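You operate a simulated robot arm through the tools that you are given. There is no shell and no other tool. Be economical: measure what you need, move in short steps, check, and stop when the job is done.

The job below is to be done with a simulated two-armed robot. You get a single attempt, and the scene is never put back.

## Task
Set the calibration box to 2 V, take it out of its dock and press its zero key.
Fine: free the red lever; stand the box on the bench and hold it while you press once; its green lamp lights.
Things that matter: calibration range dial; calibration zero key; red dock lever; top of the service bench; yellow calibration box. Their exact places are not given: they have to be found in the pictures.

The check looks at the end state, three seconds after you hand in, the way a careful person would. Anything else that was tipped, shoved, dropped, spilled or broken makes it a failure.

## Robot
Two 7-joint arms with two-finger parallel grippers on one trunk, on a base that drives. Base frame: it is fixed to the floor where the robot stands at the start and does not move with it; the origin is under the middle of the robot, x ahead of it, y to its left, z up. Lengths are in mm, angles in degrees, forces in N, time in s.
The left shoulder is at the start at [60, 144, 926], the right one opposite. With the tool pointing down near the work surface each hand reaches from about 300 to 720 mm from the robot's upright axis, wherever it stands, measured 20 degrees to its own side. Places, roughly: calibration range dial [500, 100, 900]; calibration zero key [400, 100, 900]; red dock lever [500, 0, 900]; top of the service bench [600, 400, 900]. Payload 1.57 kg a hand.
The TCP of each hand is the grasp point between the finger pads, 30 mm short of the fingertips. In the tool frame z runs along the fingers and y along their closing line. Largest opening 110 mm; finger width 24, thickness 12; the body of the gripper, 48 by 112 mm, starts 78 mm behind the TCP.
Orientation is that of the tool frame in the base frame, as a unit quaternion [w, x, y, z]. With the fingers straight down and closing along the base's y, the tool's x points along the base's -x, its y along +y and its z along -z.

## Interface
- The arms move only by the tool arm_command. It takes "left_targets", "right_targets" or both (then of equal length, played together; a hand with none holds still); each is a list of rows, each a list of 6 numbers: the shift along the tool's x, y, z in mm, then the turn, a rotation vector about the tool's x, y, z in degrees. In form: [[dx, dy, dz, rx, ry, rz], ...]. A call has 1 to 12 rows; each row is the pose to reach, as a shift and turn from the pose commanded when the call began, along the tool's axes at that moment. "left_fingers" and "right_fingers" are, for a hand that has rows, the gripper command, from -1 (shut) to 1 (fully open), values between in proportion, set as the call begins (left out, the last holds). A row lasts 0.2 s, in which the tool goes at most 50 mm and 8.6 degrees; a call with a longer step from one row to the next is refused whole, and so is a gripper value outside its range. Where a pose cannot be reached the arm comes as near as it can. A force on the tool above 90 N (or 10 N above the force at the start of the call, whichever is more), or a blocked arm, ends the call early, and 0.2 s more pass. Each finger travels about 45 mm/s and halts on what it meets, pressing with about 21 N; the grip force reading is that of the motor and also rises with nothing between the fingers. The clock runs only during rows and for 0.2 s after the last one: add rows that repeat a pose to give the fingers time. The reply holds the time, the measured pose of the TCP, the force on the tool along the base axes, the opening and the grip force, in the units named above and with some noise, with the torque about the TCP (base axes, N m) and any sound that the robot's microphone picked up, and new pictures: "pictures" is both (left out), scene, wrist or none (wrist: the cameras of the hands that moved).
- Cameras (640 x 400 px; columns grow to the right, rows downward): "scene" is now at [41.6, 10.4, 1530.9]; the picture's right is [0.14, -0.99, 0.00], its down [-0.80, -0.12, -0.58] and it looks along [0.58, 0.08, -0.81] (base axes); focal length 263 px, centre (320, 200). "left" rides on the left gripper at [70, -16, -141] in its tool frame; the picture's right is [0.23, 0.97, 0.00], its down [-0.86, 0.20, -0.48] and it looks along [-0.47, 0.11, 0.88] (tool axes); focal length 222 px, centre (320, 200). "right" rides on the right gripper at [70, 16, -141] in its tool frame; the picture's right is [-0.23, 0.97, 0.00], its down [-0.86, -0.20, -0.48] and it looks along [-0.47, -0.11, 0.88] (tool axes); focal length 222 px, centre (320, 200).
- move_column(by): slides the trunk up (or, below 0, down) by that many mm; the arms and the scene camera ride with it, the base frame stays. It gives what a move gives, with no picture.
- drive_base(legs): drives the robot by 1 to 6 legs, each [ahead, left, turn to the left] in mm, mm and degrees, along the robot's own axes; the way and the turn of a leg run together, so that a leg with both is an arc; at most 1500 mm and 180 degrees a leg. The arms and the cameras ride along, it lands a little off, and it stops where it bumps. It gives what a move gives, and a new picture of the scene camera.
- aim_head(pan, tilt): turns the head with the scene camera to pan (to the left, within 86 degrees either way) and tilt (down, from -29 to 69), counted from straight ahead of the robot. It gives what a move gives, and a new picture of the scene camera.
- locate(camera, pixels): for up to 12 pixels [column, row] of the newest picture of that camera ("zoom" is the newest enlarged one), the place [x, y, z] in the base frame of the surface seen there, good to about 2 mm. No time passes.
- inspect(camera, box): a new picture of the part [left, top, right, bottom] of that camera's present view, enlarged. No time passes.
- hand_in(): hands the job in; it is judged then, once.

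Work in short steps. Measure before you move; look again where a grasp or a placing could have gone wrong, and mend it. You have 80 turns and 260 pictures in all, those below and enlarged ones among them. Open the grippers and draw the arms clear of the work before you hand the job in, unless the task says otherwise; then end with one line.

The tools are called after "Emit:" as a command line: name --argument value ..., lists and objects as JSON in quotes. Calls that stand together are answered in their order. arm_command: Moves the arms, as the interface text tells. Its arguments: {"type":"object","properties":{"left_targets":{"type":"array"},"left_fingers":{"type":"number"},"right_targets":{"type":"array"},"right_fingers":{"type":"number"},"pictures":{"type":"string","enum":["both","scene","wrist","none"]}},"required":[]} The other tools are called the same way: move_column (by) slides the trunk up or down; drive_base (legs) drives the base; aim_head (pan, tilt) turns the head that bears the scene camera; locate (camera, pixels) gives the place of the surface under pixels of a picture; inspect (camera, box) takes an enlarged picture of a part of a camera's view; hand_in () hands the job in.

At the start:

```text
time: 0.0
left_position: [457.6, 376.1, 999.3]
left_ee_rot: [0.001, -0.001, 1.0, 0.0]
left_force: [0.8, 0.7, 0.7]
left_ft_torque: [0.04, 0.0, -0.04]
left_gripper_width: 110.2
left_grip_force: 0.1
right_position: [517.8, -74.3, 1000.0]
right_ee_rot: [0.0, 0.0, 1.0, 0.0]
right_force: [0.1, 0.0, 0.2]
right_ft_torque: [-0.01, -0.01, 0.03]
right_gripper_width: 110.0
right_grip_force: 0.1
trunk travel left (down, up): [-525.0, 65.0]
robot x, y, heading: [-2.0, -1.2, -0.1]
head pan, tilt: [8.3, 54.4]
```

scene: 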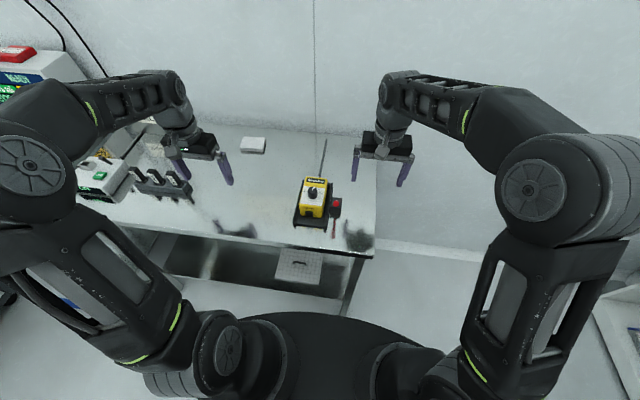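
right: 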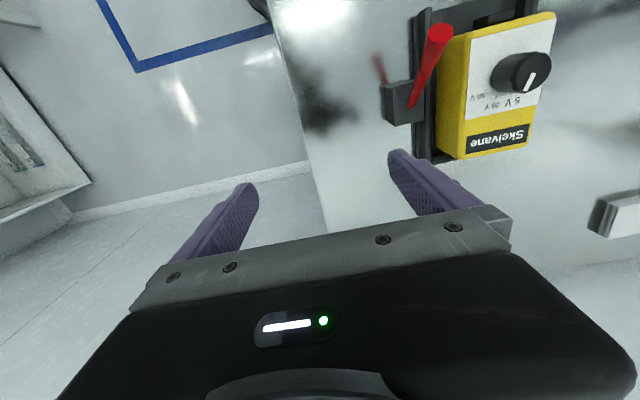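
left: 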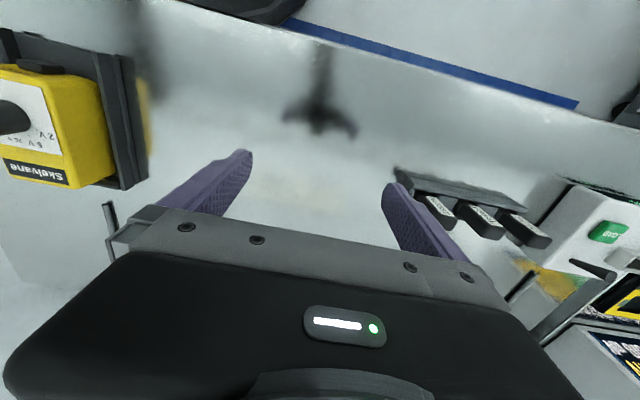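

The yellow box sits in a dock near scene pixel (315,200), with the red lever at its right. I'll enlarge the scene and right wrist views.

Emit:
inspect --camera "scene" --box '[265, 160, 375, 245]'

Emit:
inspect --camera "right" --box '[360, 0, 600, 170]'

Emit:
inspect --camera "left" --box '[0, 20, 180, 200]'

```text
4.71 times, centred on (320, 202) of scene
```

zoom: 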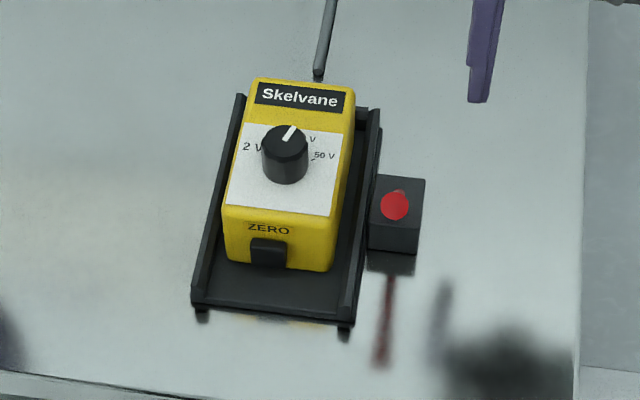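

```text
2.35 times, centred on (480, 85) of right
```

zoom: 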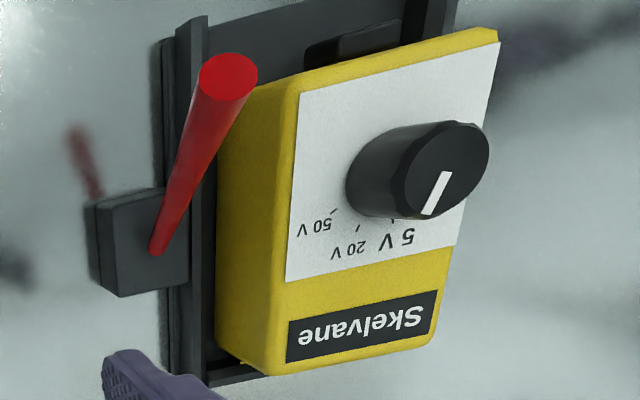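

```text
2.22 times, centred on (90, 110) of left
```

zoom: 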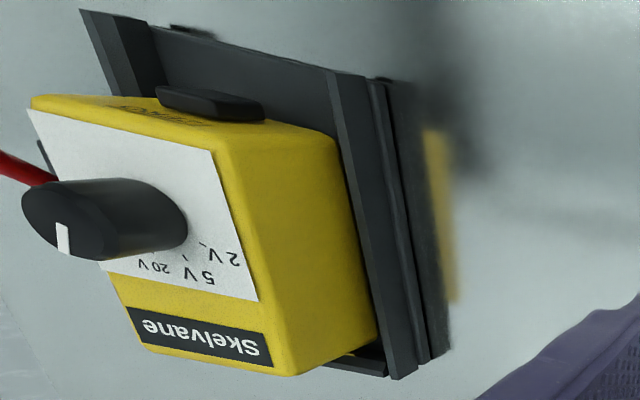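

The dial points at 5 V, with 2 V anticlockwise of it as seen from above. I'm measuring the box, dial, lever and dock in the left zoom and right picture.

Emit:
locate --camera "zoom" --pixels '[[62, 240], [30, 105], [215, 160], [260, 300], [295, 372], [135, 350], [210, 100], [100, 20], [335, 80], [390, 370], [380, 330], [180, 230]]'

Emit:
locate --camera "right" --pixels '[[438, 33], [410, 104], [390, 88], [400, 120], [526, 75], [462, 152], [472, 30], [553, 18], [530, 140], [428, 20], [437, 155], [350, 140]]'

Emit:
inspect --camera "scene" --box '[285, 170, 355, 240]'

```text
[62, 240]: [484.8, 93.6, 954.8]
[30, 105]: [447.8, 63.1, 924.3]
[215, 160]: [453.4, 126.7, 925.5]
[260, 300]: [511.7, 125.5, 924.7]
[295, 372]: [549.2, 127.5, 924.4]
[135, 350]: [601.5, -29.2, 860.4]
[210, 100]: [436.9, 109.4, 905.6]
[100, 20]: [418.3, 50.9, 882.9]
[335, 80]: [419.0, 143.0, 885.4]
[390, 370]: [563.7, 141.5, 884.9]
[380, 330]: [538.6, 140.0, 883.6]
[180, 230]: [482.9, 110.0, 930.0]
```

```text
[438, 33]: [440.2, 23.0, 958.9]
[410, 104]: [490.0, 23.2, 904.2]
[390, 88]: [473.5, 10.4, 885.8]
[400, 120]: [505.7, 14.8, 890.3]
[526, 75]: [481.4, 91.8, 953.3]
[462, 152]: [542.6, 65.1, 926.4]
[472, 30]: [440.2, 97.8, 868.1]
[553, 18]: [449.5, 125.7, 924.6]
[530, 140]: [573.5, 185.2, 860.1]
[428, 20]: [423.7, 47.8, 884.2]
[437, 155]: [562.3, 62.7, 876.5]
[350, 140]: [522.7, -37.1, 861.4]
```

```text
5.71 times, centred on (320, 205) of scene
```

zoom: 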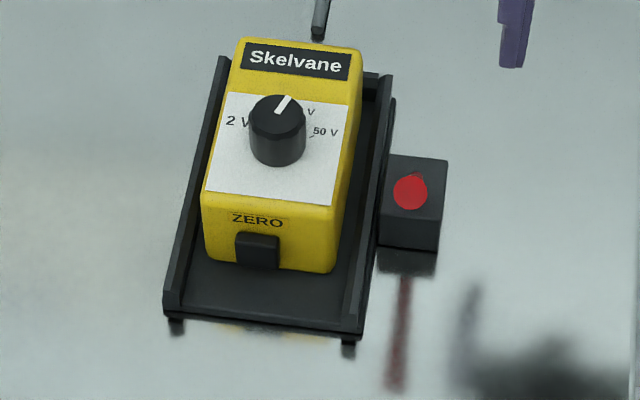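

The bench is at z≈860 and the box top at 925. The knob is near (478,95) with its top at 955, the lever runs from its pivot (490,23,900) to its tip (440,23,959), and there's a thin post behind. I'll bring the right hand high over the dial to read the scale.

Emit:
arm_command --right_targets '[[10, 42, -5, 0, 0, 0], [20, 84, -10, 0, 0, 0], [30, 126, -15, 0, 0, 0], [40, 169, -20, 0, 0, 0], [40, 169, -20, 0, 0, 0]]' --pictures "both"

Emit:
locate --camera "scene" --pixels '[[325, 140], [322, 170], [320, 178]]'

```text
time: 1.2
left_position: [457.7, 375.7, 999.6]
left_ee_rot: [0.001, 0.001, 1.0, 0.0]
left_force: [-0.3, -0.2, 0.4]
left_ft_torque: [0.0, 0.01, 0.0]
left_gripper_width: 109.9
left_grip_force: 0.1
right_position: [478.7, 93.2, 1019.6]
right_ee_rot: [0.0, 0.0, 1.0, 0.0]
right_force: [0.4, 0.1, 0.3]
right_ft_torque: [0.01, 0.03, -0.02]
right_gripper_width: 109.8
right_grip_force: 0.0
trunk travel left (down, up): [-525.0, 65.0]
robot x, y, heading: [0.8, 2.1, -0.1]
head pan, tilt: [8.3, 54.4]
```

scene: 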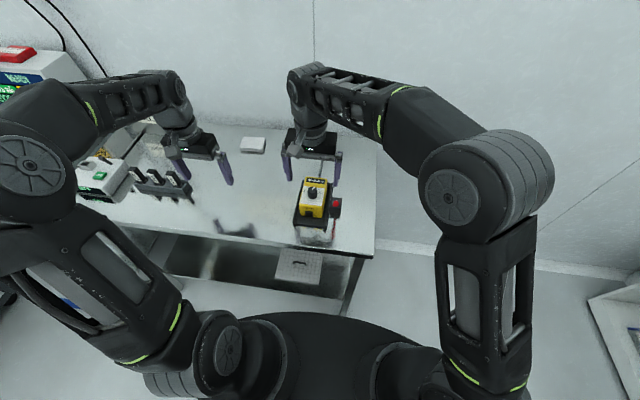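
right: 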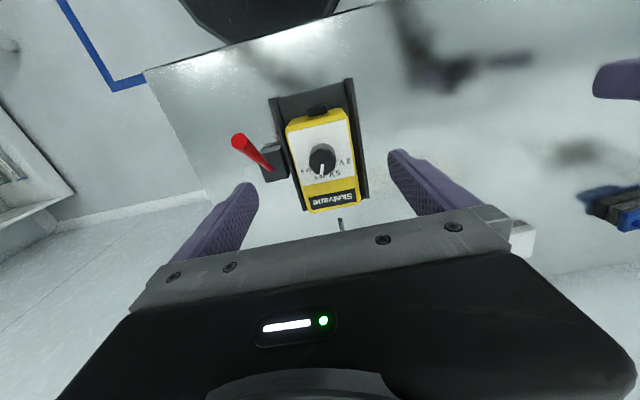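

```text
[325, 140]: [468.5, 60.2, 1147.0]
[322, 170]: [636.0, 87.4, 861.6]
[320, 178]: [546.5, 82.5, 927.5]
```

The hand is over the box; I'll enlarge the right view to read the dial ticks.

Emit:
inspect --camera "right" --box '[225, 70, 385, 240]'

Emit:
inspect --camera "right" --box '[295, 135, 355, 185]'

Emit:
locate --camera "zoom" --pixels '[[320, 200], [285, 160], [305, 250], [310, 280], [80, 380], [580, 330]]'

Emit:
locate --camera "right" --pixels '[[340, 220], [342, 229], [280, 100], [350, 82], [365, 195], [304, 209]]'

```text
2.35 times, centred on (305, 155) of right
```

zoom: 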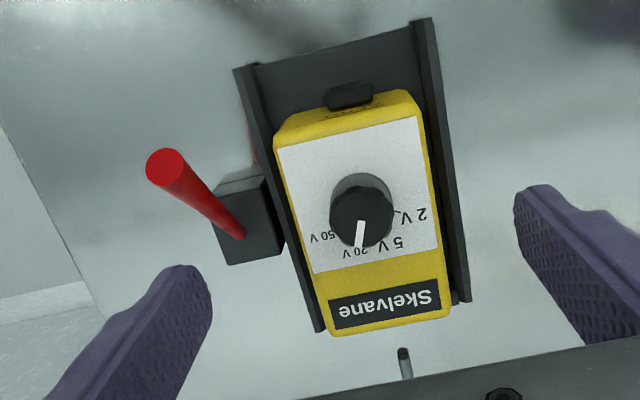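

```text
8.00 times, centred on (325, 160) of right
```

zoom: 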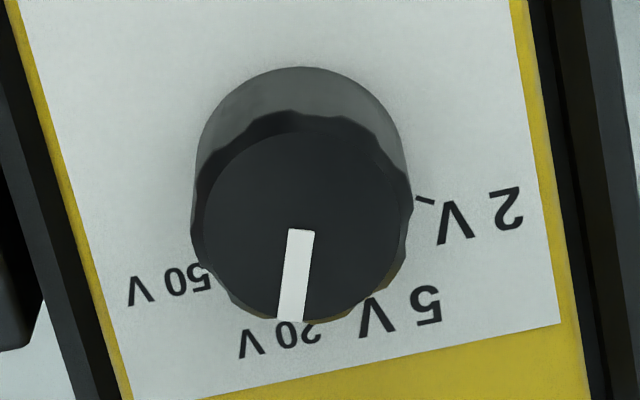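

```text
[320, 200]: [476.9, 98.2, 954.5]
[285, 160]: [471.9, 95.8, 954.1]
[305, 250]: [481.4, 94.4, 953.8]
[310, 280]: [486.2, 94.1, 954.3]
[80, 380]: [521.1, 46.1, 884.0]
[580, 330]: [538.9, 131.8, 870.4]
```

```text
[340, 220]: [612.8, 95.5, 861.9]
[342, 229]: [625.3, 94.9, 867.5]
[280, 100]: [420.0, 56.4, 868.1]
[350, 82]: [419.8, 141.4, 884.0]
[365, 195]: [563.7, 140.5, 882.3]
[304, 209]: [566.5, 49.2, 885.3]
```

Parallax hides which mark the pointer is on, so I'm locating the knob rim, pointer ends and label ticks.

Emit:
locate --camera "zoom" --pixels '[[203, 220], [402, 220], [302, 125], [300, 318], [301, 232], [291, 316], [418, 198], [432, 202], [480, 215], [400, 310], [278, 340], [170, 285]]'

Emit:
inspect --camera "left" --box '[0, 70, 80, 150]'

```text
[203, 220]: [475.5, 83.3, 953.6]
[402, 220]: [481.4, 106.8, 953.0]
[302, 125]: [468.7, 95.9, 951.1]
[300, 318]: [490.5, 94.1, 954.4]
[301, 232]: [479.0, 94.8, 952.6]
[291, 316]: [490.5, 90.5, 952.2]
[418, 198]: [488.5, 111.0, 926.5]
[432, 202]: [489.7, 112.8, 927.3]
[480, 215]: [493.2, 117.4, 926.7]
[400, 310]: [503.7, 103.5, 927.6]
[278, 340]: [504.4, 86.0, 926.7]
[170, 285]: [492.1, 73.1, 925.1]
```

```text
5.00 times, centred on (40, 110) of left
```

zoom: 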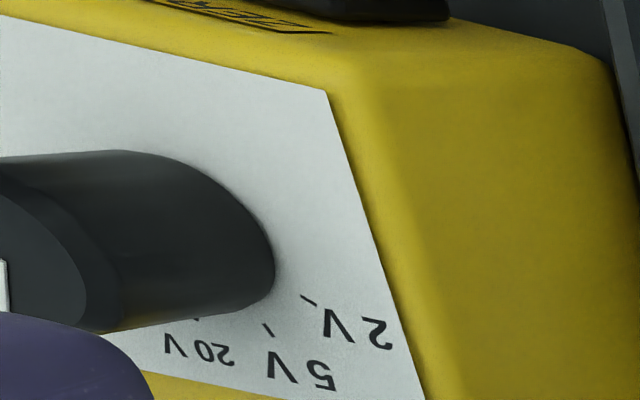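

From the geometry, the marks sit at about +59° (2 V), +19° (5 V), −20° (20 V) and −59° (50 V). The pointer is at −20°, so it's really on 20 V and has to go +80° anticlockwise seen from above. I'll pre-turn the right hand −40° and come down around the knob.

Emit:
arm_command --right_targets '[[0, 0, 0, 0, 0, 8], [0, 1, 0, 0, 0, 16], [-1, 1, 0, 0, 0, 24], [-1, 1, 0, 0, 0, 32], [-1, 1, 0, 0, 0, 40], [-1, 1, 20, 0, 0, 40], [-1, 1, 40, 0, 0, 40], [-1, 1, 57, 0, 0, 40], [-1, 1, 57, 0, 0, 40]]' --right_fingers 0.1 --pictures "wrist"

```text
time: 3.2
left_position: [456.8, 377.4, 999.8]
left_ee_rot: [0.001, 0.0, 1.0, 0.0]
left_force: [-0.1, 0.4, 0.7]
left_ft_torque: [-0.01, 0.02, 0.02]
left_gripper_width: 109.8
left_grip_force: 0.1
right_position: [478.7, 94.4, 962.4]
right_ee_rot: [0.0, 0.342, 0.94, 0.0]
right_force: [-1.0, -0.1, 0.6]
right_ft_torque: [0.01, -0.01, 0.02]
right_gripper_width: 60.7
right_grip_force: 0.1
trunk travel left (down, up): [-525.0, 65.0]
robot x, y, heading: [-1.1, 1.8, -0.4]
head pan, tilt: [8.3, 54.4]
```

right: 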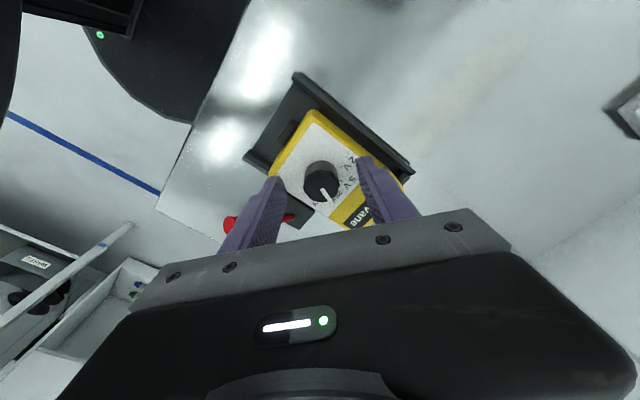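

The fingers straddle the knob. I'll close on it.

Emit:
arm_command --right_targets '[[0, 0, 0, 0, 0, 0], [0, 0, 0, 0, 0, 0], [0, 0, 0, 0, 0, 0], [0, 0, 0, 0, 0, 0]]' --right_fingers -1 --pictures "wrist"

```text
time: 4.2
left_position: [457.3, 376.3, 999.4]
left_ee_rot: [0.0, 0.0, 1.0, 0.001]
left_force: [1.5, 0.2, 0.7]
left_ft_torque: [0.02, 0.03, -0.04]
left_gripper_width: 110.1
left_grip_force: 0.0
right_position: [479.8, 95.1, 962.6]
right_ee_rot: [0.0, 0.342, 0.94, 0.0]
right_force: [0.7, 1.2, 0.5]
right_ft_torque: [0.01, -0.03, 0.0]
right_gripper_width: 26.8
right_grip_force: 21.1
trunk travel left (down, up): [-525.0, 65.0]
robot x, y, heading: [-2.0, -3.5, -0.0]
head pan, tilt: [8.3, 54.4]
```

right: 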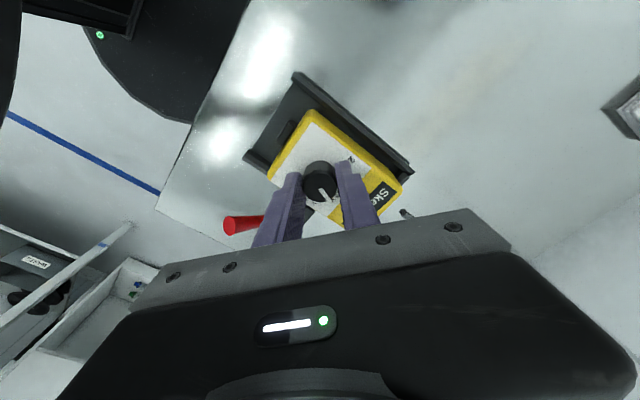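

The grip is firm at 26.8 mm. Next I turn −80° about the tool z, which is anticlockwise from above.

Emit:
arm_command --right_targets '[[0, 0, 0, 0, 0, -8], [0, 0, 0, 0, 0, -16], [0, 0, 0, 0, 0, -24], [0, 0, 0, 0, 0, -32], [0, 0, 0, 0, 0, -40], [0, 0, 0, 0, 0, -48], [0, 0, 0, 0, 0, -56], [0, 0, 0, 0, 0, -64], [0, 0, 0, 0, 0, -72], [0, 0, 0, 0, 0, -80], [0, 0, 0, 0, 0, -80]]' --pictures "wrist"

```text
time: 6.6
left_position: [457.2, 376.4, 1000.0]
left_ee_rot: [0.0, 0.001, 1.0, 0.0]
left_force: [-0.5, -0.2, -0.9]
left_ft_torque: [-0.02, -0.02, 0.0]
left_gripper_width: 109.9
left_grip_force: 0.0
right_position: [479.0, 95.3, 962.0]
right_ee_rot: [0.0, -0.343, 0.939, -0.001]
right_force: [0.5, -0.8, -0.2]
right_ft_torque: [0.0, 0.05, 0.01]
right_gripper_width: 26.9
right_grip_force: 21.1
trunk travel left (down, up): [-525.0, 65.0]
robot x, y, heading: [1.9, 1.3, 0.2]
head pan, tilt: [8.3, 54.4]
```

right: 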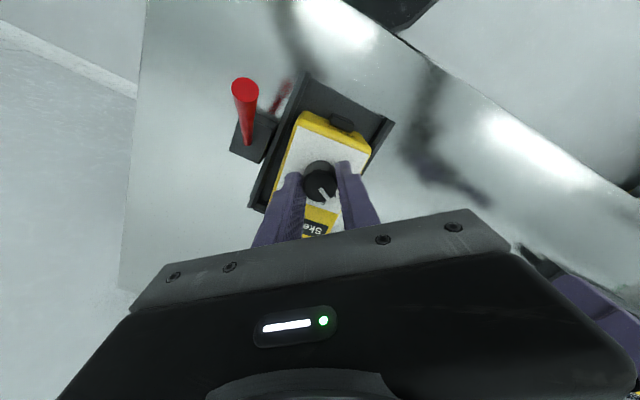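

The pointer moved with the hand. I'll release, rise and check it.

Emit:
arm_command --right_targets '[[0, 0, 0, 0, 0, 0], [0, 0, 0, 0, 0, 0], [0, 0, 0, 0, 0, 0], [0, 0, -30, 0, 0, 0], [0, 0, -65, 0, 0, 8], [0, 0, -65, 0, 0, 16], [0, 0, -65, 0, 0, 24], [0, 0, -65, 0, 0, 32], [0, 0, -65, 0, 0, 40], [0, 0, -65, 0, 0, 40]]' --right_fingers 0.1 --pictures "none"

Emit:
inspect --camera "right" --box '[285, 125, 365, 185]'

```text
time: 8.8
left_position: [456.2, 376.7, 1000.6]
left_ee_rot: [0.001, 0.0, 1.0, 0.0]
left_force: [0.2, 0.5, -0.2]
left_ft_torque: [0.03, 0.0, -0.03]
left_gripper_width: 110.1
left_grip_force: 0.0
right_position: [478.5, 95.6, 1028.1]
right_ee_rot: [-0.001, 0.0, 1.0, 0.0]
right_force: [0.1, -0.5, 0.2]
right_ft_torque: [-0.03, -0.01, 0.02]
right_gripper_width: 60.5
right_grip_force: 0.2
trunk travel left (down, up): [-525.0, 65.0]
robot x, y, heading: [-3.5, 0.1, 0.1]
head pan, tilt: [8.3, 54.4]
```

```text
6.67 times, centred on (325, 155) of right
```

zoom: 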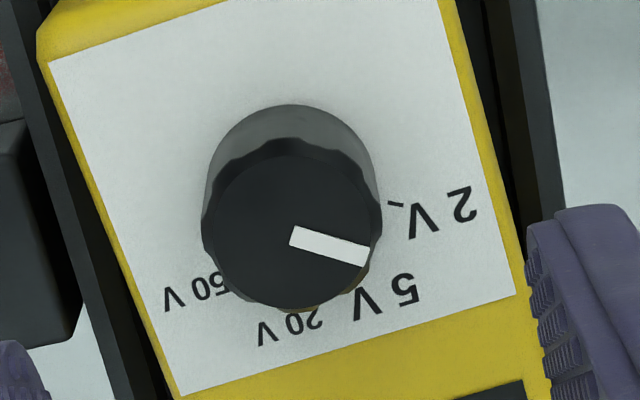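

Emit:
locate --camera "zoom" --pixels '[[295, 237], [365, 257], [210, 225], [378, 225], [292, 145], [290, 305], [392, 204], [403, 206], [440, 212]]'

```text
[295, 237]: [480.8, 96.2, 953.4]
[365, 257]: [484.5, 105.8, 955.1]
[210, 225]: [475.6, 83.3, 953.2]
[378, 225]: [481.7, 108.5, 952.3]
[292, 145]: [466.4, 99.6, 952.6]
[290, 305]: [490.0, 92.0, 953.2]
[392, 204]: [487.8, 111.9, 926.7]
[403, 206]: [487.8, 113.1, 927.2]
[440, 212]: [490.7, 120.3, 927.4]
```

The pointer is at ≈61°, so the dial is on 2 V. Next is the lever; I'll look closely at its mount before touching it.

Emit:
inspect --camera "right" --box '[210, 90, 330, 220]'

Emit:
inspect --camera "scene" --box '[300, 180, 360, 240]'

```text
3.08 times, centred on (270, 155) of right
```

zoom: 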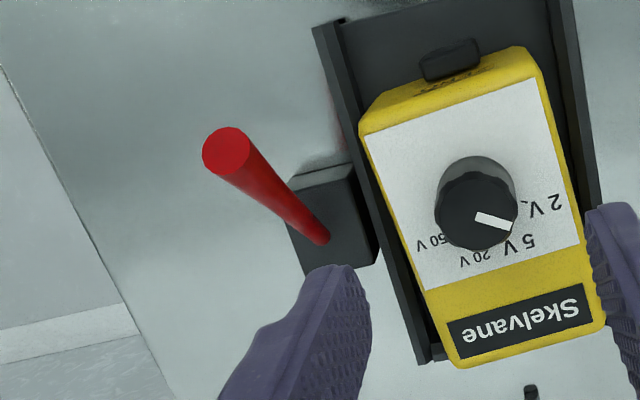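

```text
6.67 times, centred on (330, 210) of scene
```

zoom: 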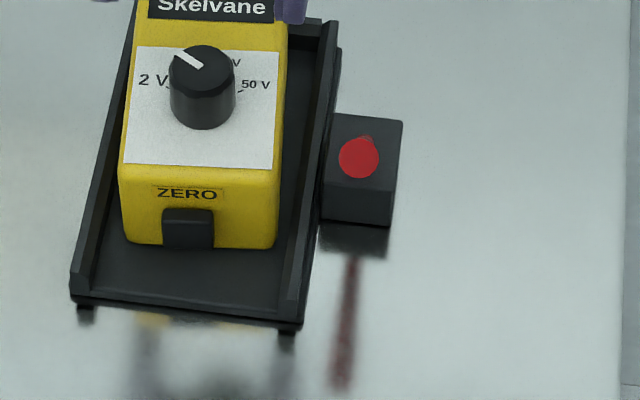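

The lever leans toward the robot, so I'll put the shut right fingers in front of it (x≈405, y≈23, tips ≈935) and then push toward +x in small steps.

Emit:
arm_command --right_targets '[[24, -24, 0, 0, 0, 0], [48, -48, 0, 0, 0, 0], [73, -72, 0, 0, 0, 0], [73, -72, 30, 0, 0, 0], [73, -72, 62, 0, 0, 0], [73, -72, 62, 0, 0, 0], [73, -72, 62, 0, 0, 0]]' --right_fingers -1 --pictures "both"

```text
time: 10.4
left_position: [456.9, 377.2, 999.9]
left_ee_rot: [0.001, -0.001, 1.0, 0.0]
left_force: [-0.2, 0.6, -0.1]
left_ft_torque: [0.03, 0.04, -0.03]
left_gripper_width: 110.0
left_grip_force: 0.1
right_position: [405.1, 23.7, 964.7]
right_ee_rot: [0.0, 0.0, 1.0, 0.0]
right_force: [0.7, -0.3, 0.3]
right_ft_torque: [0.02, -0.01, -0.03]
right_gripper_width: 0.3
right_grip_force: 21.0
trunk travel left (down, up): [-525.0, 65.0]
robot x, y, heading: [1.2, 0.9, 0.1]
head pan, tilt: [8.3, 54.4]
```

scene: 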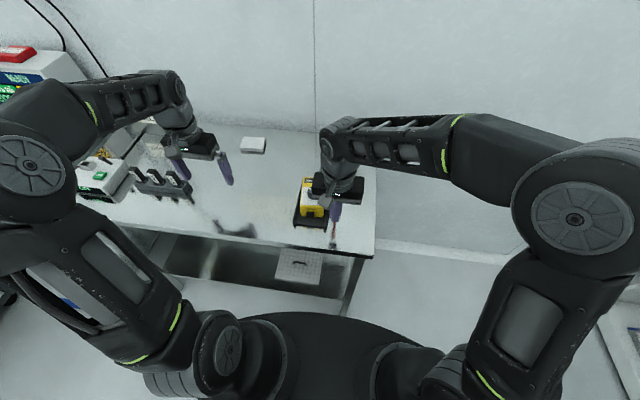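
right: 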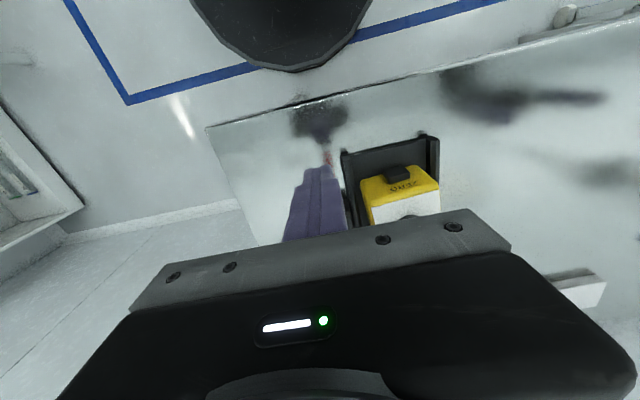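

Fingers are in front of the lever. I'll push 35 mm toward +x and read the force.

Emit:
arm_command --right_targets '[[-10, 0, 0, 0, 0, 0], [-18, 0, 0, 0, 0, 0], [-26, 0, 0, 0, 0, 0], [-35, 0, 0, 0, 0, 0]]' --pictures "none"

Emit:
inspect --camera "scene" --box '[290, 160, 370, 250]'

Emit:
inspect --camera "left" --box '[0, 0, 250, 200]'

```text
time: 11.4
left_position: [456.7, 377.4, 1000.1]
left_ee_rot: [0.001, 0.0, 1.0, -0.001]
left_force: [0.2, -0.5, -0.2]
left_ft_torque: [0.01, 0.04, 0.0]
left_gripper_width: 109.9
left_grip_force: 0.0
right_position: [441.1, 21.8, 965.9]
right_ee_rot: [0.0, -0.001, 1.0, 0.0]
right_force: [-1.2, -0.1, 2.2]
right_ft_torque: [0.05, -0.04, -0.05]
right_gripper_width: 0.5
right_grip_force: 21.1
trunk travel left (down, up): [-525.0, 65.0]
robot x, y, heading: [-1.3, -1.6, -0.1]
head pan, tilt: [8.3, 54.4]
```

```text
4.44 times, centred on (330, 205) of scene
```

zoom: 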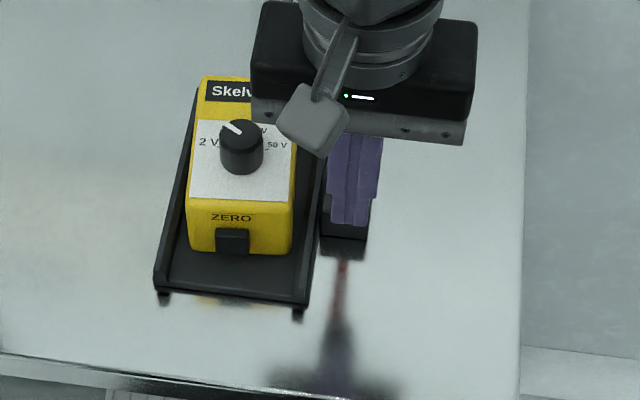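

```text
2.00 times, centred on (125, 100) of left
```

zoom: 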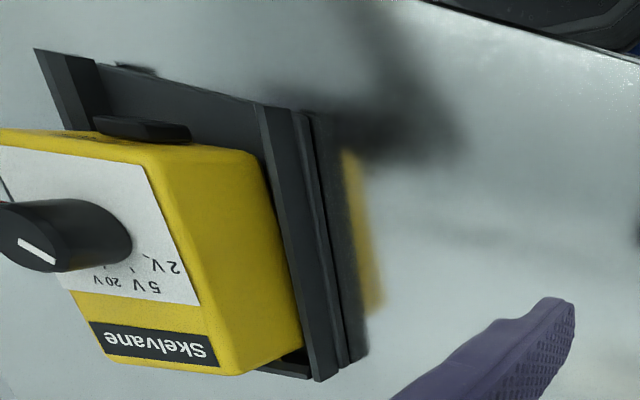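

The force is only about 1–2 N, so the lever swings freely. I'll keep pushing to x≈500.

Emit:
arm_command --right_targets '[[-12, 0, 0, 0, 0, 0], [-24, 0, 0, 0, 0, 0], [-36, 0, 0, 0, 0, 0], [-48, 0, 0, 0, 0, 0], [-58, 0, 0, 0, 0, 0]]' --pictures "wrist"

Emit:
inspect --camera "scene" --box '[290, 130, 370, 230]'

```text
time: 12.6
left_position: [456.4, 377.0, 1000.2]
left_ee_rot: [-0.001, 0.0, 1.0, 0.0]
left_force: [-0.7, 0.0, -0.3]
left_ft_torque: [0.01, 0.02, -0.01]
left_gripper_width: 110.0
left_grip_force: 0.2
right_position: [499.0, 22.9, 965.4]
right_ee_rot: [0.0, 0.0, 1.0, 0.0]
right_force: [-0.6, -0.7, -0.3]
right_ft_torque: [-0.02, -0.02, 0.01]
right_gripper_width: 0.1
right_grip_force: 21.0
trunk travel left (down, up): [-525.0, 65.0]
robot x, y, heading: [-2.3, -0.1, -0.1]
head pan, tilt: [8.3, 54.4]
```

right: 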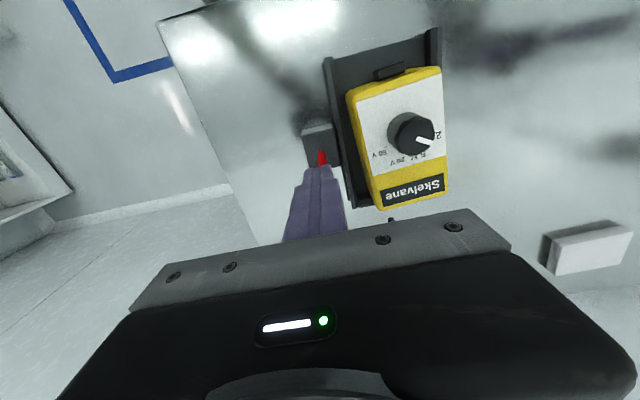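

```text
4.00 times, centred on (330, 180) of scene
```

zoom: 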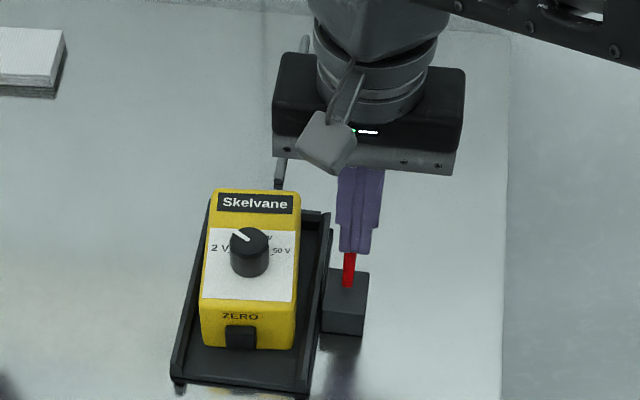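

The lever is past vertical. I'll push a bit further to its stop, in small steps.

Emit:
arm_command --right_targets '[[-6, 0, 0, 0, 0, 0], [-12, 0, 0, 0, 0, 0], [-18, 0, 0, 0, 0, 0]]' --pictures "none"

Emit:
inspect --camera "right" --box '[250, 70, 400, 200]'

```text
time: 13.4
left_position: [452.9, 375.9, 1002.8]
left_ee_rot: [0.002, -0.001, 1.0, 0.0]
left_force: [-0.1, -0.2, 0.6]
left_ft_torque: [0.02, -0.02, -0.03]
left_gripper_width: 110.0
left_grip_force: 0.0
right_position: [509.1, 23.5, 968.3]
right_ee_rot: [-0.003, -0.002, 1.0, 0.0]
right_force: [-36.1, -0.6, 13.1]
right_ft_torque: [0.05, 0.95, 0.0]
right_gripper_width: 0.0
right_grip_force: 21.3
trunk travel left (down, up): [-525.0, 65.0]
robot x, y, heading: [0.0, -1.3, 0.1]
head pan, tilt: [8.3, 54.4]
```

```text
3.08 times, centred on (325, 135) of right
```

zoom: 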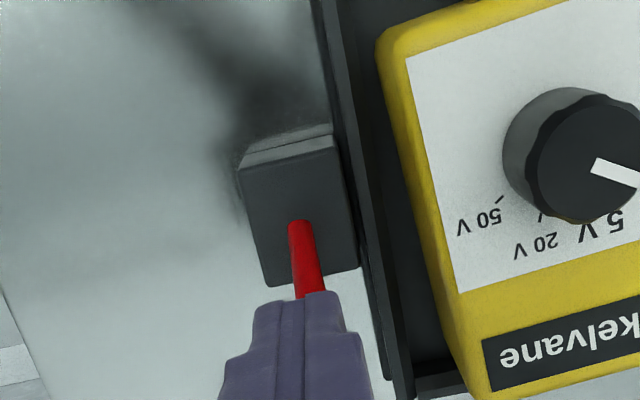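

Force rose to 36 N at x≈509, so the lever is at its far stop. I'll back off, lift and park the right hand to the side.

Emit:
arm_command --right_targets '[[18, 0, 0, 0, 0, 0], [40, 0, 0, 0, 0, 0], [50, 0, -40, 0, 0, 0], [60, -40, -60, 0, 0, 0], [60, -85, -60, 0, 0, 0], [60, -130, -60, 0, 0, 0], [60, -170, -60, 0, 0, 0], [60, -170, -60, 0, 0, 0]]' --pictures "both"

Emit:
inspect --camera "scene" --box '[290, 160, 370, 240]'

```text
time: 15.2
left_position: [457.1, 376.7, 1000.3]
left_ee_rot: [0.0, 0.0, 1.0, 0.001]
left_force: [-0.3, -0.6, -0.3]
left_ft_torque: [0.0, -0.01, -0.02]
left_gripper_width: 109.9
left_grip_force: 0.1
right_position: [455.6, -145.2, 1025.2]
right_ee_rot: [0.0, 0.001, 1.0, 0.0]
right_force: [0.2, 0.0, -0.4]
right_ft_torque: [0.0, 0.01, 0.0]
right_gripper_width: 0.0
right_grip_force: 20.9
trunk travel left (down, up): [-525.0, 65.0]
robot x, y, heading: [2.1, 2.7, 0.0]
head pan, tilt: [8.3, 54.4]
```

scene: 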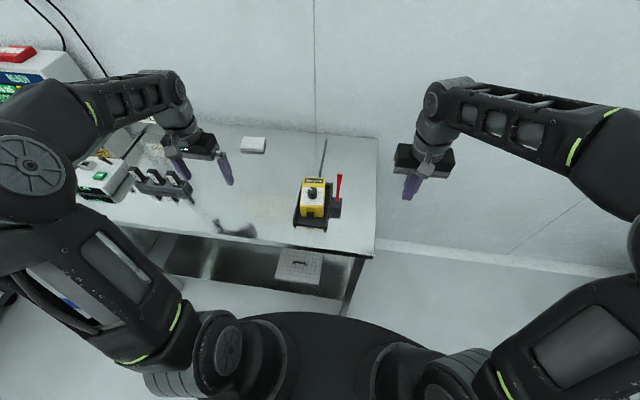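
right: 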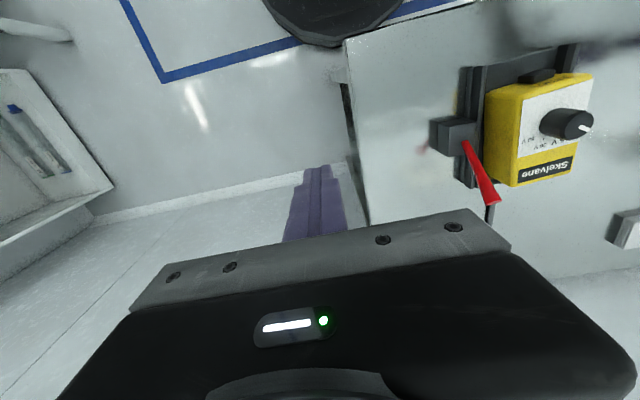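

```text
5.00 times, centred on (330, 200) of scene
```

zoom: 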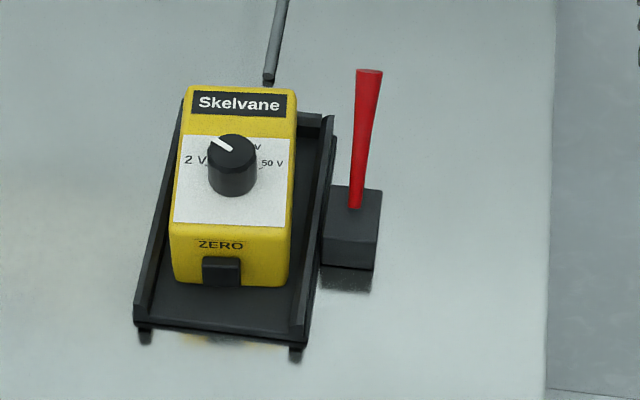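

The lever is now flipped away. I'll bring the left hand above the box at (500,95), opened to about 86 mm.

Emit:
arm_command --left_targets '[[-6, -40, -15, 0, 0, 0], [-12, -80, -15, 0, 0, 0], [-18, -120, -15, 0, 0, 0], [-24, -160, -15, 0, 0, 0], [-30, -200, -15, 0, 0, 0], [-36, -240, -15, 0, 0, 0], [-43, -282, -15, 0, 0, 0], [-43, -282, -15, 0, 0, 0]]' --left_fingers 0.56 --pictures "both"

```text
time: 17.0
left_position: [499.5, 94.1, 1015.7]
left_ee_rot: [0.0, 0.0, 1.0, 0.0]
left_force: [-0.7, -1.2, 0.0]
left_ft_torque: [-0.03, -0.01, 0.0]
left_gripper_width: 85.9
left_grip_force: 0.1
right_position: [456.2, -145.9, 1026.4]
right_ee_rot: [0.0, 0.0, 1.0, 0.0]
right_force: [0.2, 0.0, -0.7]
right_ft_torque: [-0.02, 0.02, -0.01]
right_gripper_width: 0.0
right_grip_force: 20.8
trunk travel left (down, up): [-525.0, 65.0]
robot x, y, heading: [0.3, 1.2, 0.1]
head pan, tilt: [8.3, 54.4]
```

scene: 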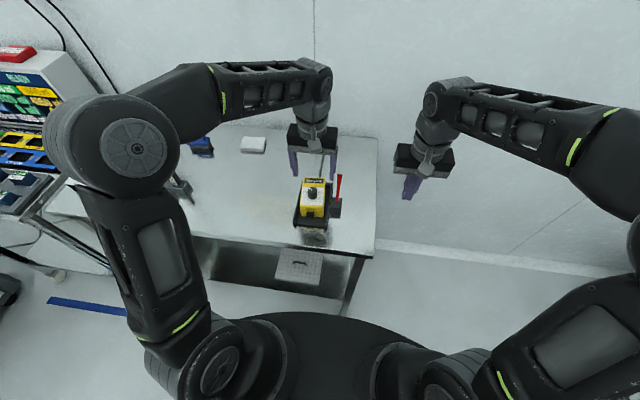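
left: 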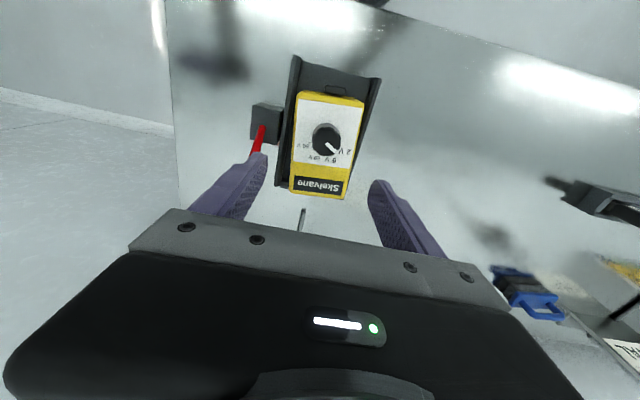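

The hand is centred over the box and the lever (y≈23) clears the finger (y≈39). I'll descend to z≈922 so the tips stay above the rails.

Emit:
arm_command --left_targets '[[0, 1, 25, 0, 0, 0], [0, 1, 50, 0, 0, 0], [0, 1, 75, 0, 0, 0], [0, 1, 93, 0, 0, 0], [0, 1, 93, 0, 0, 0]]' --pictures "wrist"

Emit:
inspect --camera "left" --box '[200, 60, 440, 220]'

Emit:
inspect --camera "scene" --box '[270, 140, 370, 240]'

```text
time: 18.2
left_position: [499.7, 95.5, 921.2]
left_ee_rot: [0.0, 0.001, 1.0, 0.0]
left_force: [0.1, -0.1, 0.6]
left_ft_torque: [-0.04, 0.01, 0.02]
left_gripper_width: 85.8
left_grip_force: 0.1
right_position: [457.2, -145.5, 1025.3]
right_ee_rot: [0.001, 0.0, 1.0, 0.001]
right_force: [-0.6, 0.4, 0.0]
right_ft_torque: [0.02, 0.0, 0.0]
right_gripper_width: 0.0
right_grip_force: 21.5
trunk travel left (down, up): [-525.0, 65.0]
robot x, y, heading: [0.8, 2.3, -0.1]
head pan, tilt: [8.3, 54.4]
```

left: 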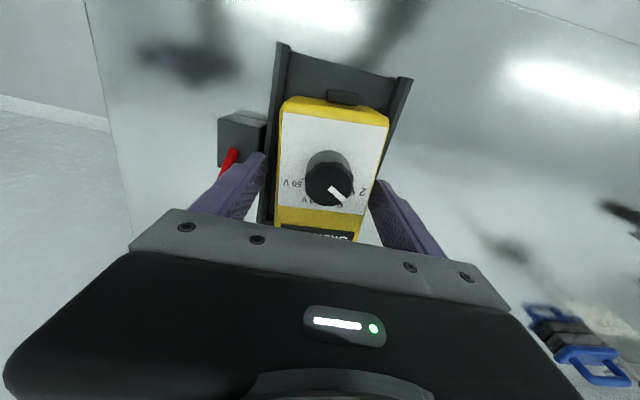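

```text
2.50 times, centred on (320, 140) of left
```

zoom: 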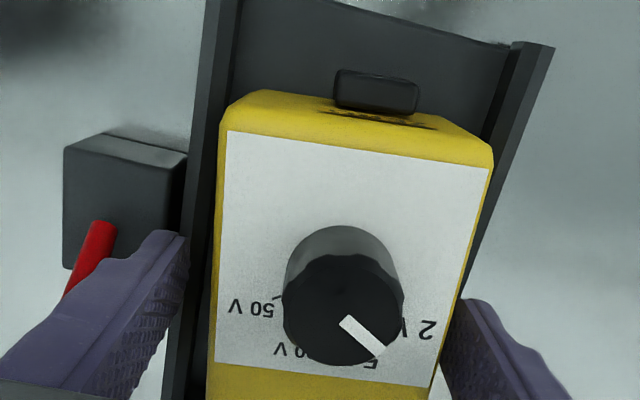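

```text
4.00 times, centred on (320, 190) of scene
```

zoom: 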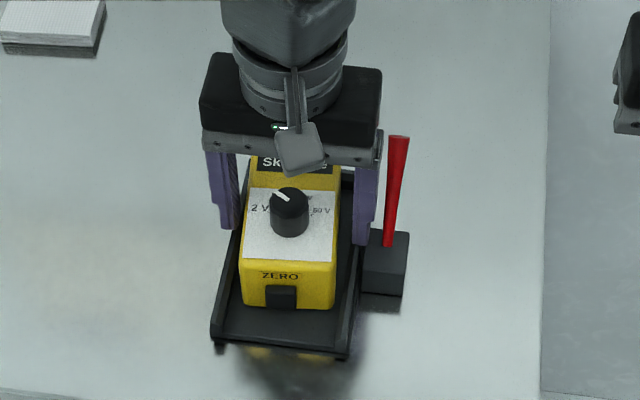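

The fingers straddle the box. I'll close the grip.

Emit:
arm_command --left_targets '[[0, 0, 0, 0, 0, 0], [0, 0, 0, 0, 0, 0], [0, 0, 0, 0, 0, 0], [0, 0, 0, 0, 0, 0]]' --left_fingers -1 --pictures "none"

```text
time: 19.2
left_position: [499.5, 94.6, 921.2]
left_ee_rot: [0.0, 0.0, 1.0, 0.0]
left_force: [-0.1, 0.4, -0.6]
left_ft_torque: [0.0, 0.03, 0.0]
left_gripper_width: 68.9
left_grip_force: 20.8
right_position: [457.2, -145.5, 1025.4]
right_ee_rot: [0.0, 0.0, 1.0, 0.0]
right_force: [0.1, -0.5, 0.0]
right_ft_torque: [0.01, -0.03, -0.02]
right_gripper_width: 0.0
right_grip_force: 20.3
trunk travel left (down, up): [-525.0, 65.0]
robot x, y, heading: [-2.9, 1.8, 0.1]
head pan, tilt: [8.3, 54.4]
```

The box is gripped at 68.9 mm. I'll test with a small 6 mm lift.

Emit:
arm_command --left_targets '[[0, 0, -2, 0, 0, 0], [0, 0, -4, 0, 0, 0], [0, 0, -6, 0, 0, 0]]' --pictures "none"

Emit:
inspect --camera "left" --box '[200, 60, 440, 220]'

```text
time: 20.0
left_position: [500.1, 96.3, 927.1]
left_ee_rot: [0.001, -0.001, 1.0, 0.0]
left_force: [-0.2, 0.0, -3.5]
left_ft_torque: [-0.01, -0.05, 0.0]
left_gripper_width: 68.5
left_grip_force: 20.7
right_position: [457.8, -144.8, 1026.0]
right_ee_rot: [0.0, 0.0, 1.0, 0.0]
right_force: [0.2, 0.5, -0.1]
right_ft_torque: [-0.01, -0.01, -0.01]
right_gripper_width: 0.0
right_grip_force: 21.7
trunk travel left (down, up): [-525.0, 65.0]
robot x, y, heading: [-2.3, 1.7, 0.0]
head pan, tilt: [8.3, 54.4]
```

```text
2.50 times, centred on (320, 140) of left
```

zoom: 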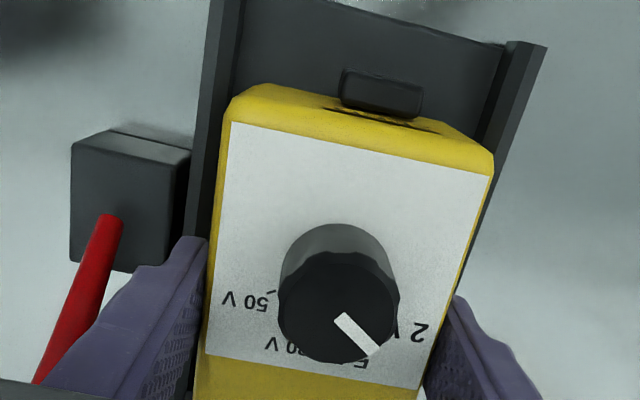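

It lifts straight up cleanly, weighing about 3.5 N. I'll lift it to clear height and check the free bench area to the left.

Emit:
arm_command --left_targets '[[0, 0, -20, 0, 0, 0], [0, 0, -45, 0, 0, 0], [0, 0, -70, 0, 0, 0], [0, 0, -70, 0, 0, 0]]' --pictures "both"

Emit:
locate --camera "scene" --pixels '[[265, 190], [262, 215], [270, 238], [230, 225], [285, 200], [220, 190], [250, 165]]'

```text
time: 21.0
left_position: [498.7, 95.4, 998.9]
left_ee_rot: [0.0, -0.001, 1.0, 0.0]
left_force: [-0.8, 0.5, -3.5]
left_ft_torque: [0.01, -0.03, 0.01]
left_gripper_width: 68.1
left_grip_force: 20.8
right_position: [457.0, -145.6, 1027.4]
right_ee_rot: [0.0, 0.0, 1.0, 0.0]
right_force: [-0.5, 0.3, -0.2]
right_ft_torque: [0.0, -0.02, 0.01]
right_gripper_width: 0.1
right_grip_force: 21.1
trunk travel left (down, up): [-525.0, 65.0]
robot x, y, heading: [-3.2, -1.5, 0.0]
head pan, tilt: [8.3, 54.4]
```

scene: 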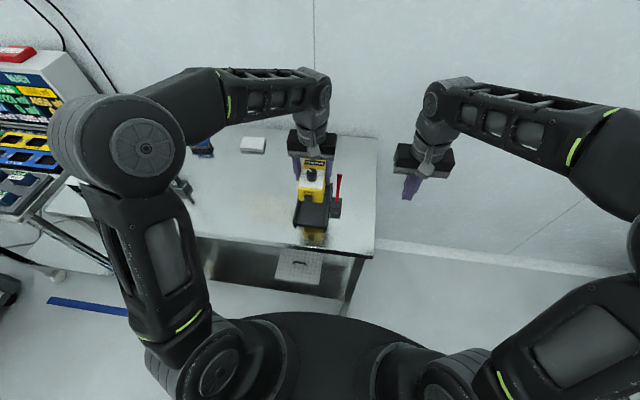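
left: 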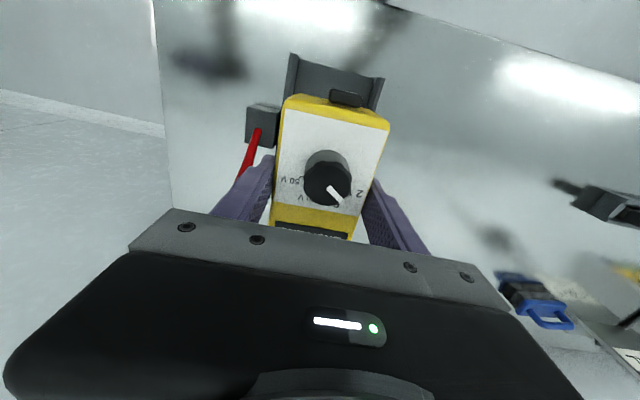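

```text
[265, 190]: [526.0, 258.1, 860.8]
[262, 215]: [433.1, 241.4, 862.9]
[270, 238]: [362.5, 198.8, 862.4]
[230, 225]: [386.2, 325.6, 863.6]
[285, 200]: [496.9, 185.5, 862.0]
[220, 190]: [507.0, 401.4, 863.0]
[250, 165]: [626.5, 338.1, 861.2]
```

The bench around (500,225) is free and flat at z≈861.5. I'll carry the box 130 mm to the left and lower it to just above the bench.

Emit:
arm_command --left_targets '[[0, 33, 0, 0, 0, 0], [0, 66, 0, 0, 0, 0], [0, 99, 0, 0, 0, 0], [0, 130, 0, 0, 0, 0], [0, 130, 25, 0, 0, 0], [0, 130, 50, 0, 0, 0], [0, 130, 76, 0, 0, 0], [0, 130, 76, 0, 0, 0]]' --pictures "none"

Emit:
inspect --camera "scene" --box '[210, 120, 350, 260]'

```text
time: 22.8
left_position: [500.3, 226.6, 922.1]
left_ee_rot: [0.001, 0.0, 1.0, -0.001]
left_force: [0.0, 0.2, -2.9]
left_ft_torque: [0.0, 0.0, 0.03]
left_gripper_width: 68.0
left_grip_force: 20.7
right_position: [457.7, -145.0, 1026.1]
right_ee_rot: [0.0, 0.0, 1.0, -0.001]
right_force: [0.5, 0.3, -0.4]
right_ft_torque: [0.02, -0.03, 0.02]
right_gripper_width: 0.0
right_grip_force: 20.7
trunk travel left (down, up): [-525.0, 65.0]
robot x, y, heading: [-3.7, 2.8, -0.0]
head pan, tilt: [8.3, 54.4]
```

```text
2.86 times, centred on (280, 190) of scene
```

zoom: 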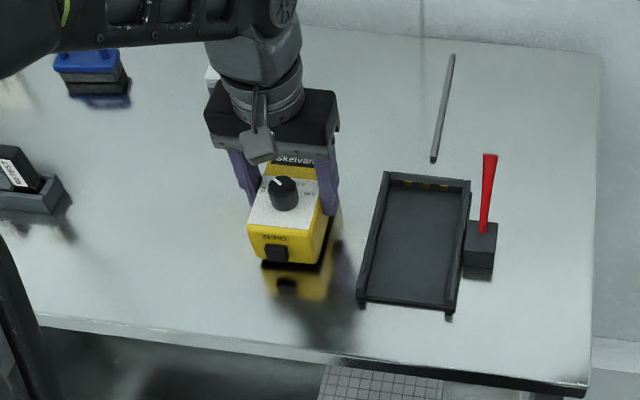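

Still hovering slightly (its reflection is visible below). I'll lower 8 mm in 2 mm steps.

Emit:
arm_command --left_targets '[[0, 0, 2, 0, 0, 0], [0, 0, 4, 0, 0, 0], [0, 0, 6, 0, 0, 0], [0, 0, 7, 0, 0, 0], [0, 0, 8, 0, 0, 0]]' --pictures "none"

Emit:
inspect --camera "scene" --box '[240, 160, 310, 240]'

```text
time: 24.0
left_position: [500.3, 226.5, 913.7]
left_ee_rot: [0.001, 0.0, 1.0, 0.0]
left_force: [0.0, 0.6, -1.2]
left_ft_torque: [-0.05, 0.13, -0.02]
left_gripper_width: 67.9
left_grip_force: 20.8
right_position: [456.3, -145.2, 1027.4]
right_ee_rot: [0.0, 0.0, 1.0, 0.0]
right_force: [0.2, 0.9, -0.5]
right_ft_torque: [-0.01, -0.01, -0.03]
right_gripper_width: 0.0
right_grip_force: 21.7
trunk travel left (down, up): [-525.0, 65.0]
robot x, y, heading: [-0.1, 0.3, -0.1]
head pan, tilt: [8.3, 54.4]
```

```text
5.00 times, centred on (275, 200) of scene
```

zoom: 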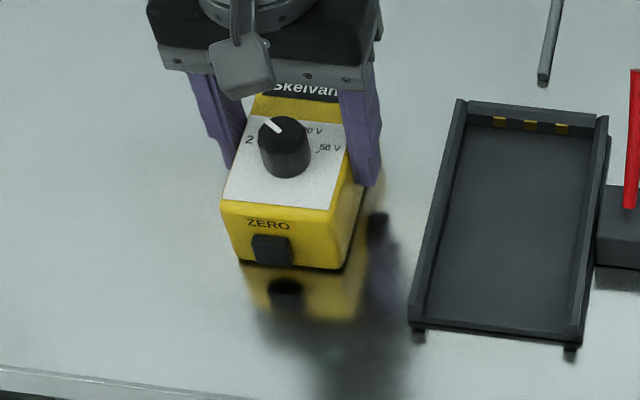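

Part of the weight is already on the bench. One more millimetre down, and I'll locate the key.

Emit:
arm_command --left_targets '[[0, 0, 1, 0, 0, 0], [0, 0, 1.5, 0, 0, 0]]' --pictures "none"

Emit:
inspect --camera "scene" --box '[255, 190, 305, 230]'

Emit:
inspect --camera "left" --box '[240, 60, 420, 200]'

```text
time: 24.6
left_position: [500.5, 225.5, 914.2]
left_ee_rot: [0.002, 0.0, 1.0, 0.0]
left_force: [-0.1, -0.6, 12.5]
left_ft_torque: [-0.08, 0.35, 0.29]
left_gripper_width: 67.8
left_grip_force: 21.1
right_position: [454.6, -148.1, 1025.6]
right_ee_rot: [0.0, 0.0, 1.0, 0.0]
right_force: [0.1, -0.2, -0.1]
right_ft_torque: [0.01, 0.0, 0.01]
right_gripper_width: 0.0
right_grip_force: 21.1
trunk travel left (down, up): [-525.0, 65.0]
robot x, y, heading: [-0.9, 1.0, -0.1]
head pan, tilt: [8.3, 54.4]
```

```text
10.00 times, centred on (280, 210) of scene
```

zoom: 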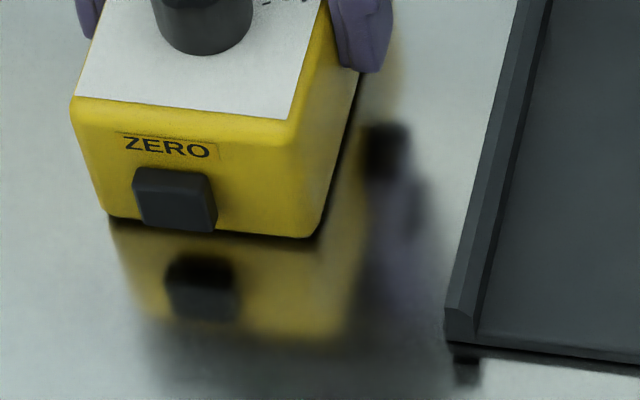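

```text
2.86 times, centred on (330, 130) of left
```

zoom: 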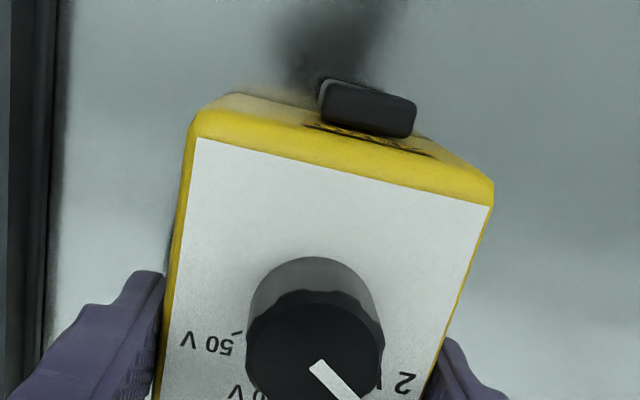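

The box is seated firmly. I'll locate the key's face in the scene picture.

Emit:
locate --camera "scene" --pixels '[[265.5, 210], [262, 209], [268.5, 210.5], [265.5, 212], [265.5, 207.5], [275, 213], [272, 205]]'

Emit:
locate --camera "zoom" --pixels '[[325, 85], [412, 100], [370, 110], [410, 130], [325, 110], [195, 135], [490, 195]]'

```text
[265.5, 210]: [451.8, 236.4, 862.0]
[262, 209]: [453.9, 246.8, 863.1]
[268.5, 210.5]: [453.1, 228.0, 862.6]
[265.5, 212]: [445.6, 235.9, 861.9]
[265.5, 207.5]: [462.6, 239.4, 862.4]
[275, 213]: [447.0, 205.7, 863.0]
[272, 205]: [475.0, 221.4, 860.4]
```

```text
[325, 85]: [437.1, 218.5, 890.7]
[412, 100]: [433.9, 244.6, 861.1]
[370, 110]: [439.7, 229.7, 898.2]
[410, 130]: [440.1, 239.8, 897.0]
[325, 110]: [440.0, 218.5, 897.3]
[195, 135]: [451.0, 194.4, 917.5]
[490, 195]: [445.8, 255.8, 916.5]
```

That scene picture was stale, so I'll refresh the zoom and locate the key face on it.

Emit:
inspect --camera "scene" --box '[255, 190, 305, 230]'

Emit:
locate --camera "zoom" --pixels '[[175, 200], [145, 180], [207, 185], [150, 215], [205, 225], [175, 175], [270, 190], [110, 190], [165, 148]]'

```text
10.00 times, centred on (280, 210) of scene
```

zoom: 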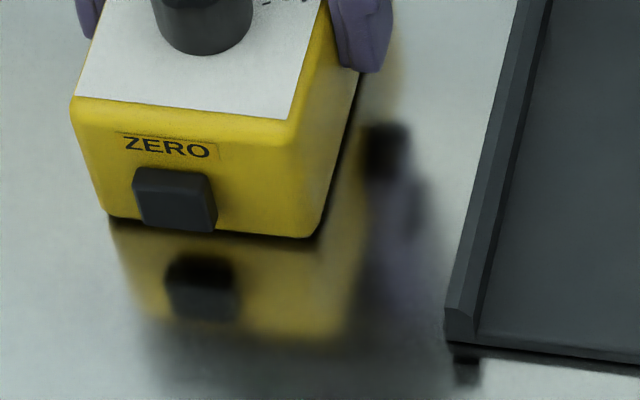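

```text
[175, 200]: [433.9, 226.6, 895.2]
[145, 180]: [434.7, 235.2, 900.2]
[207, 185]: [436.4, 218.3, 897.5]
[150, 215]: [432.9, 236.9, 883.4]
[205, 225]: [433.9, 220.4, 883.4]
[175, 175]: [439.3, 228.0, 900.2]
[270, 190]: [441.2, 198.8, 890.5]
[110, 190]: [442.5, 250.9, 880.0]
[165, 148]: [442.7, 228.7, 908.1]
```

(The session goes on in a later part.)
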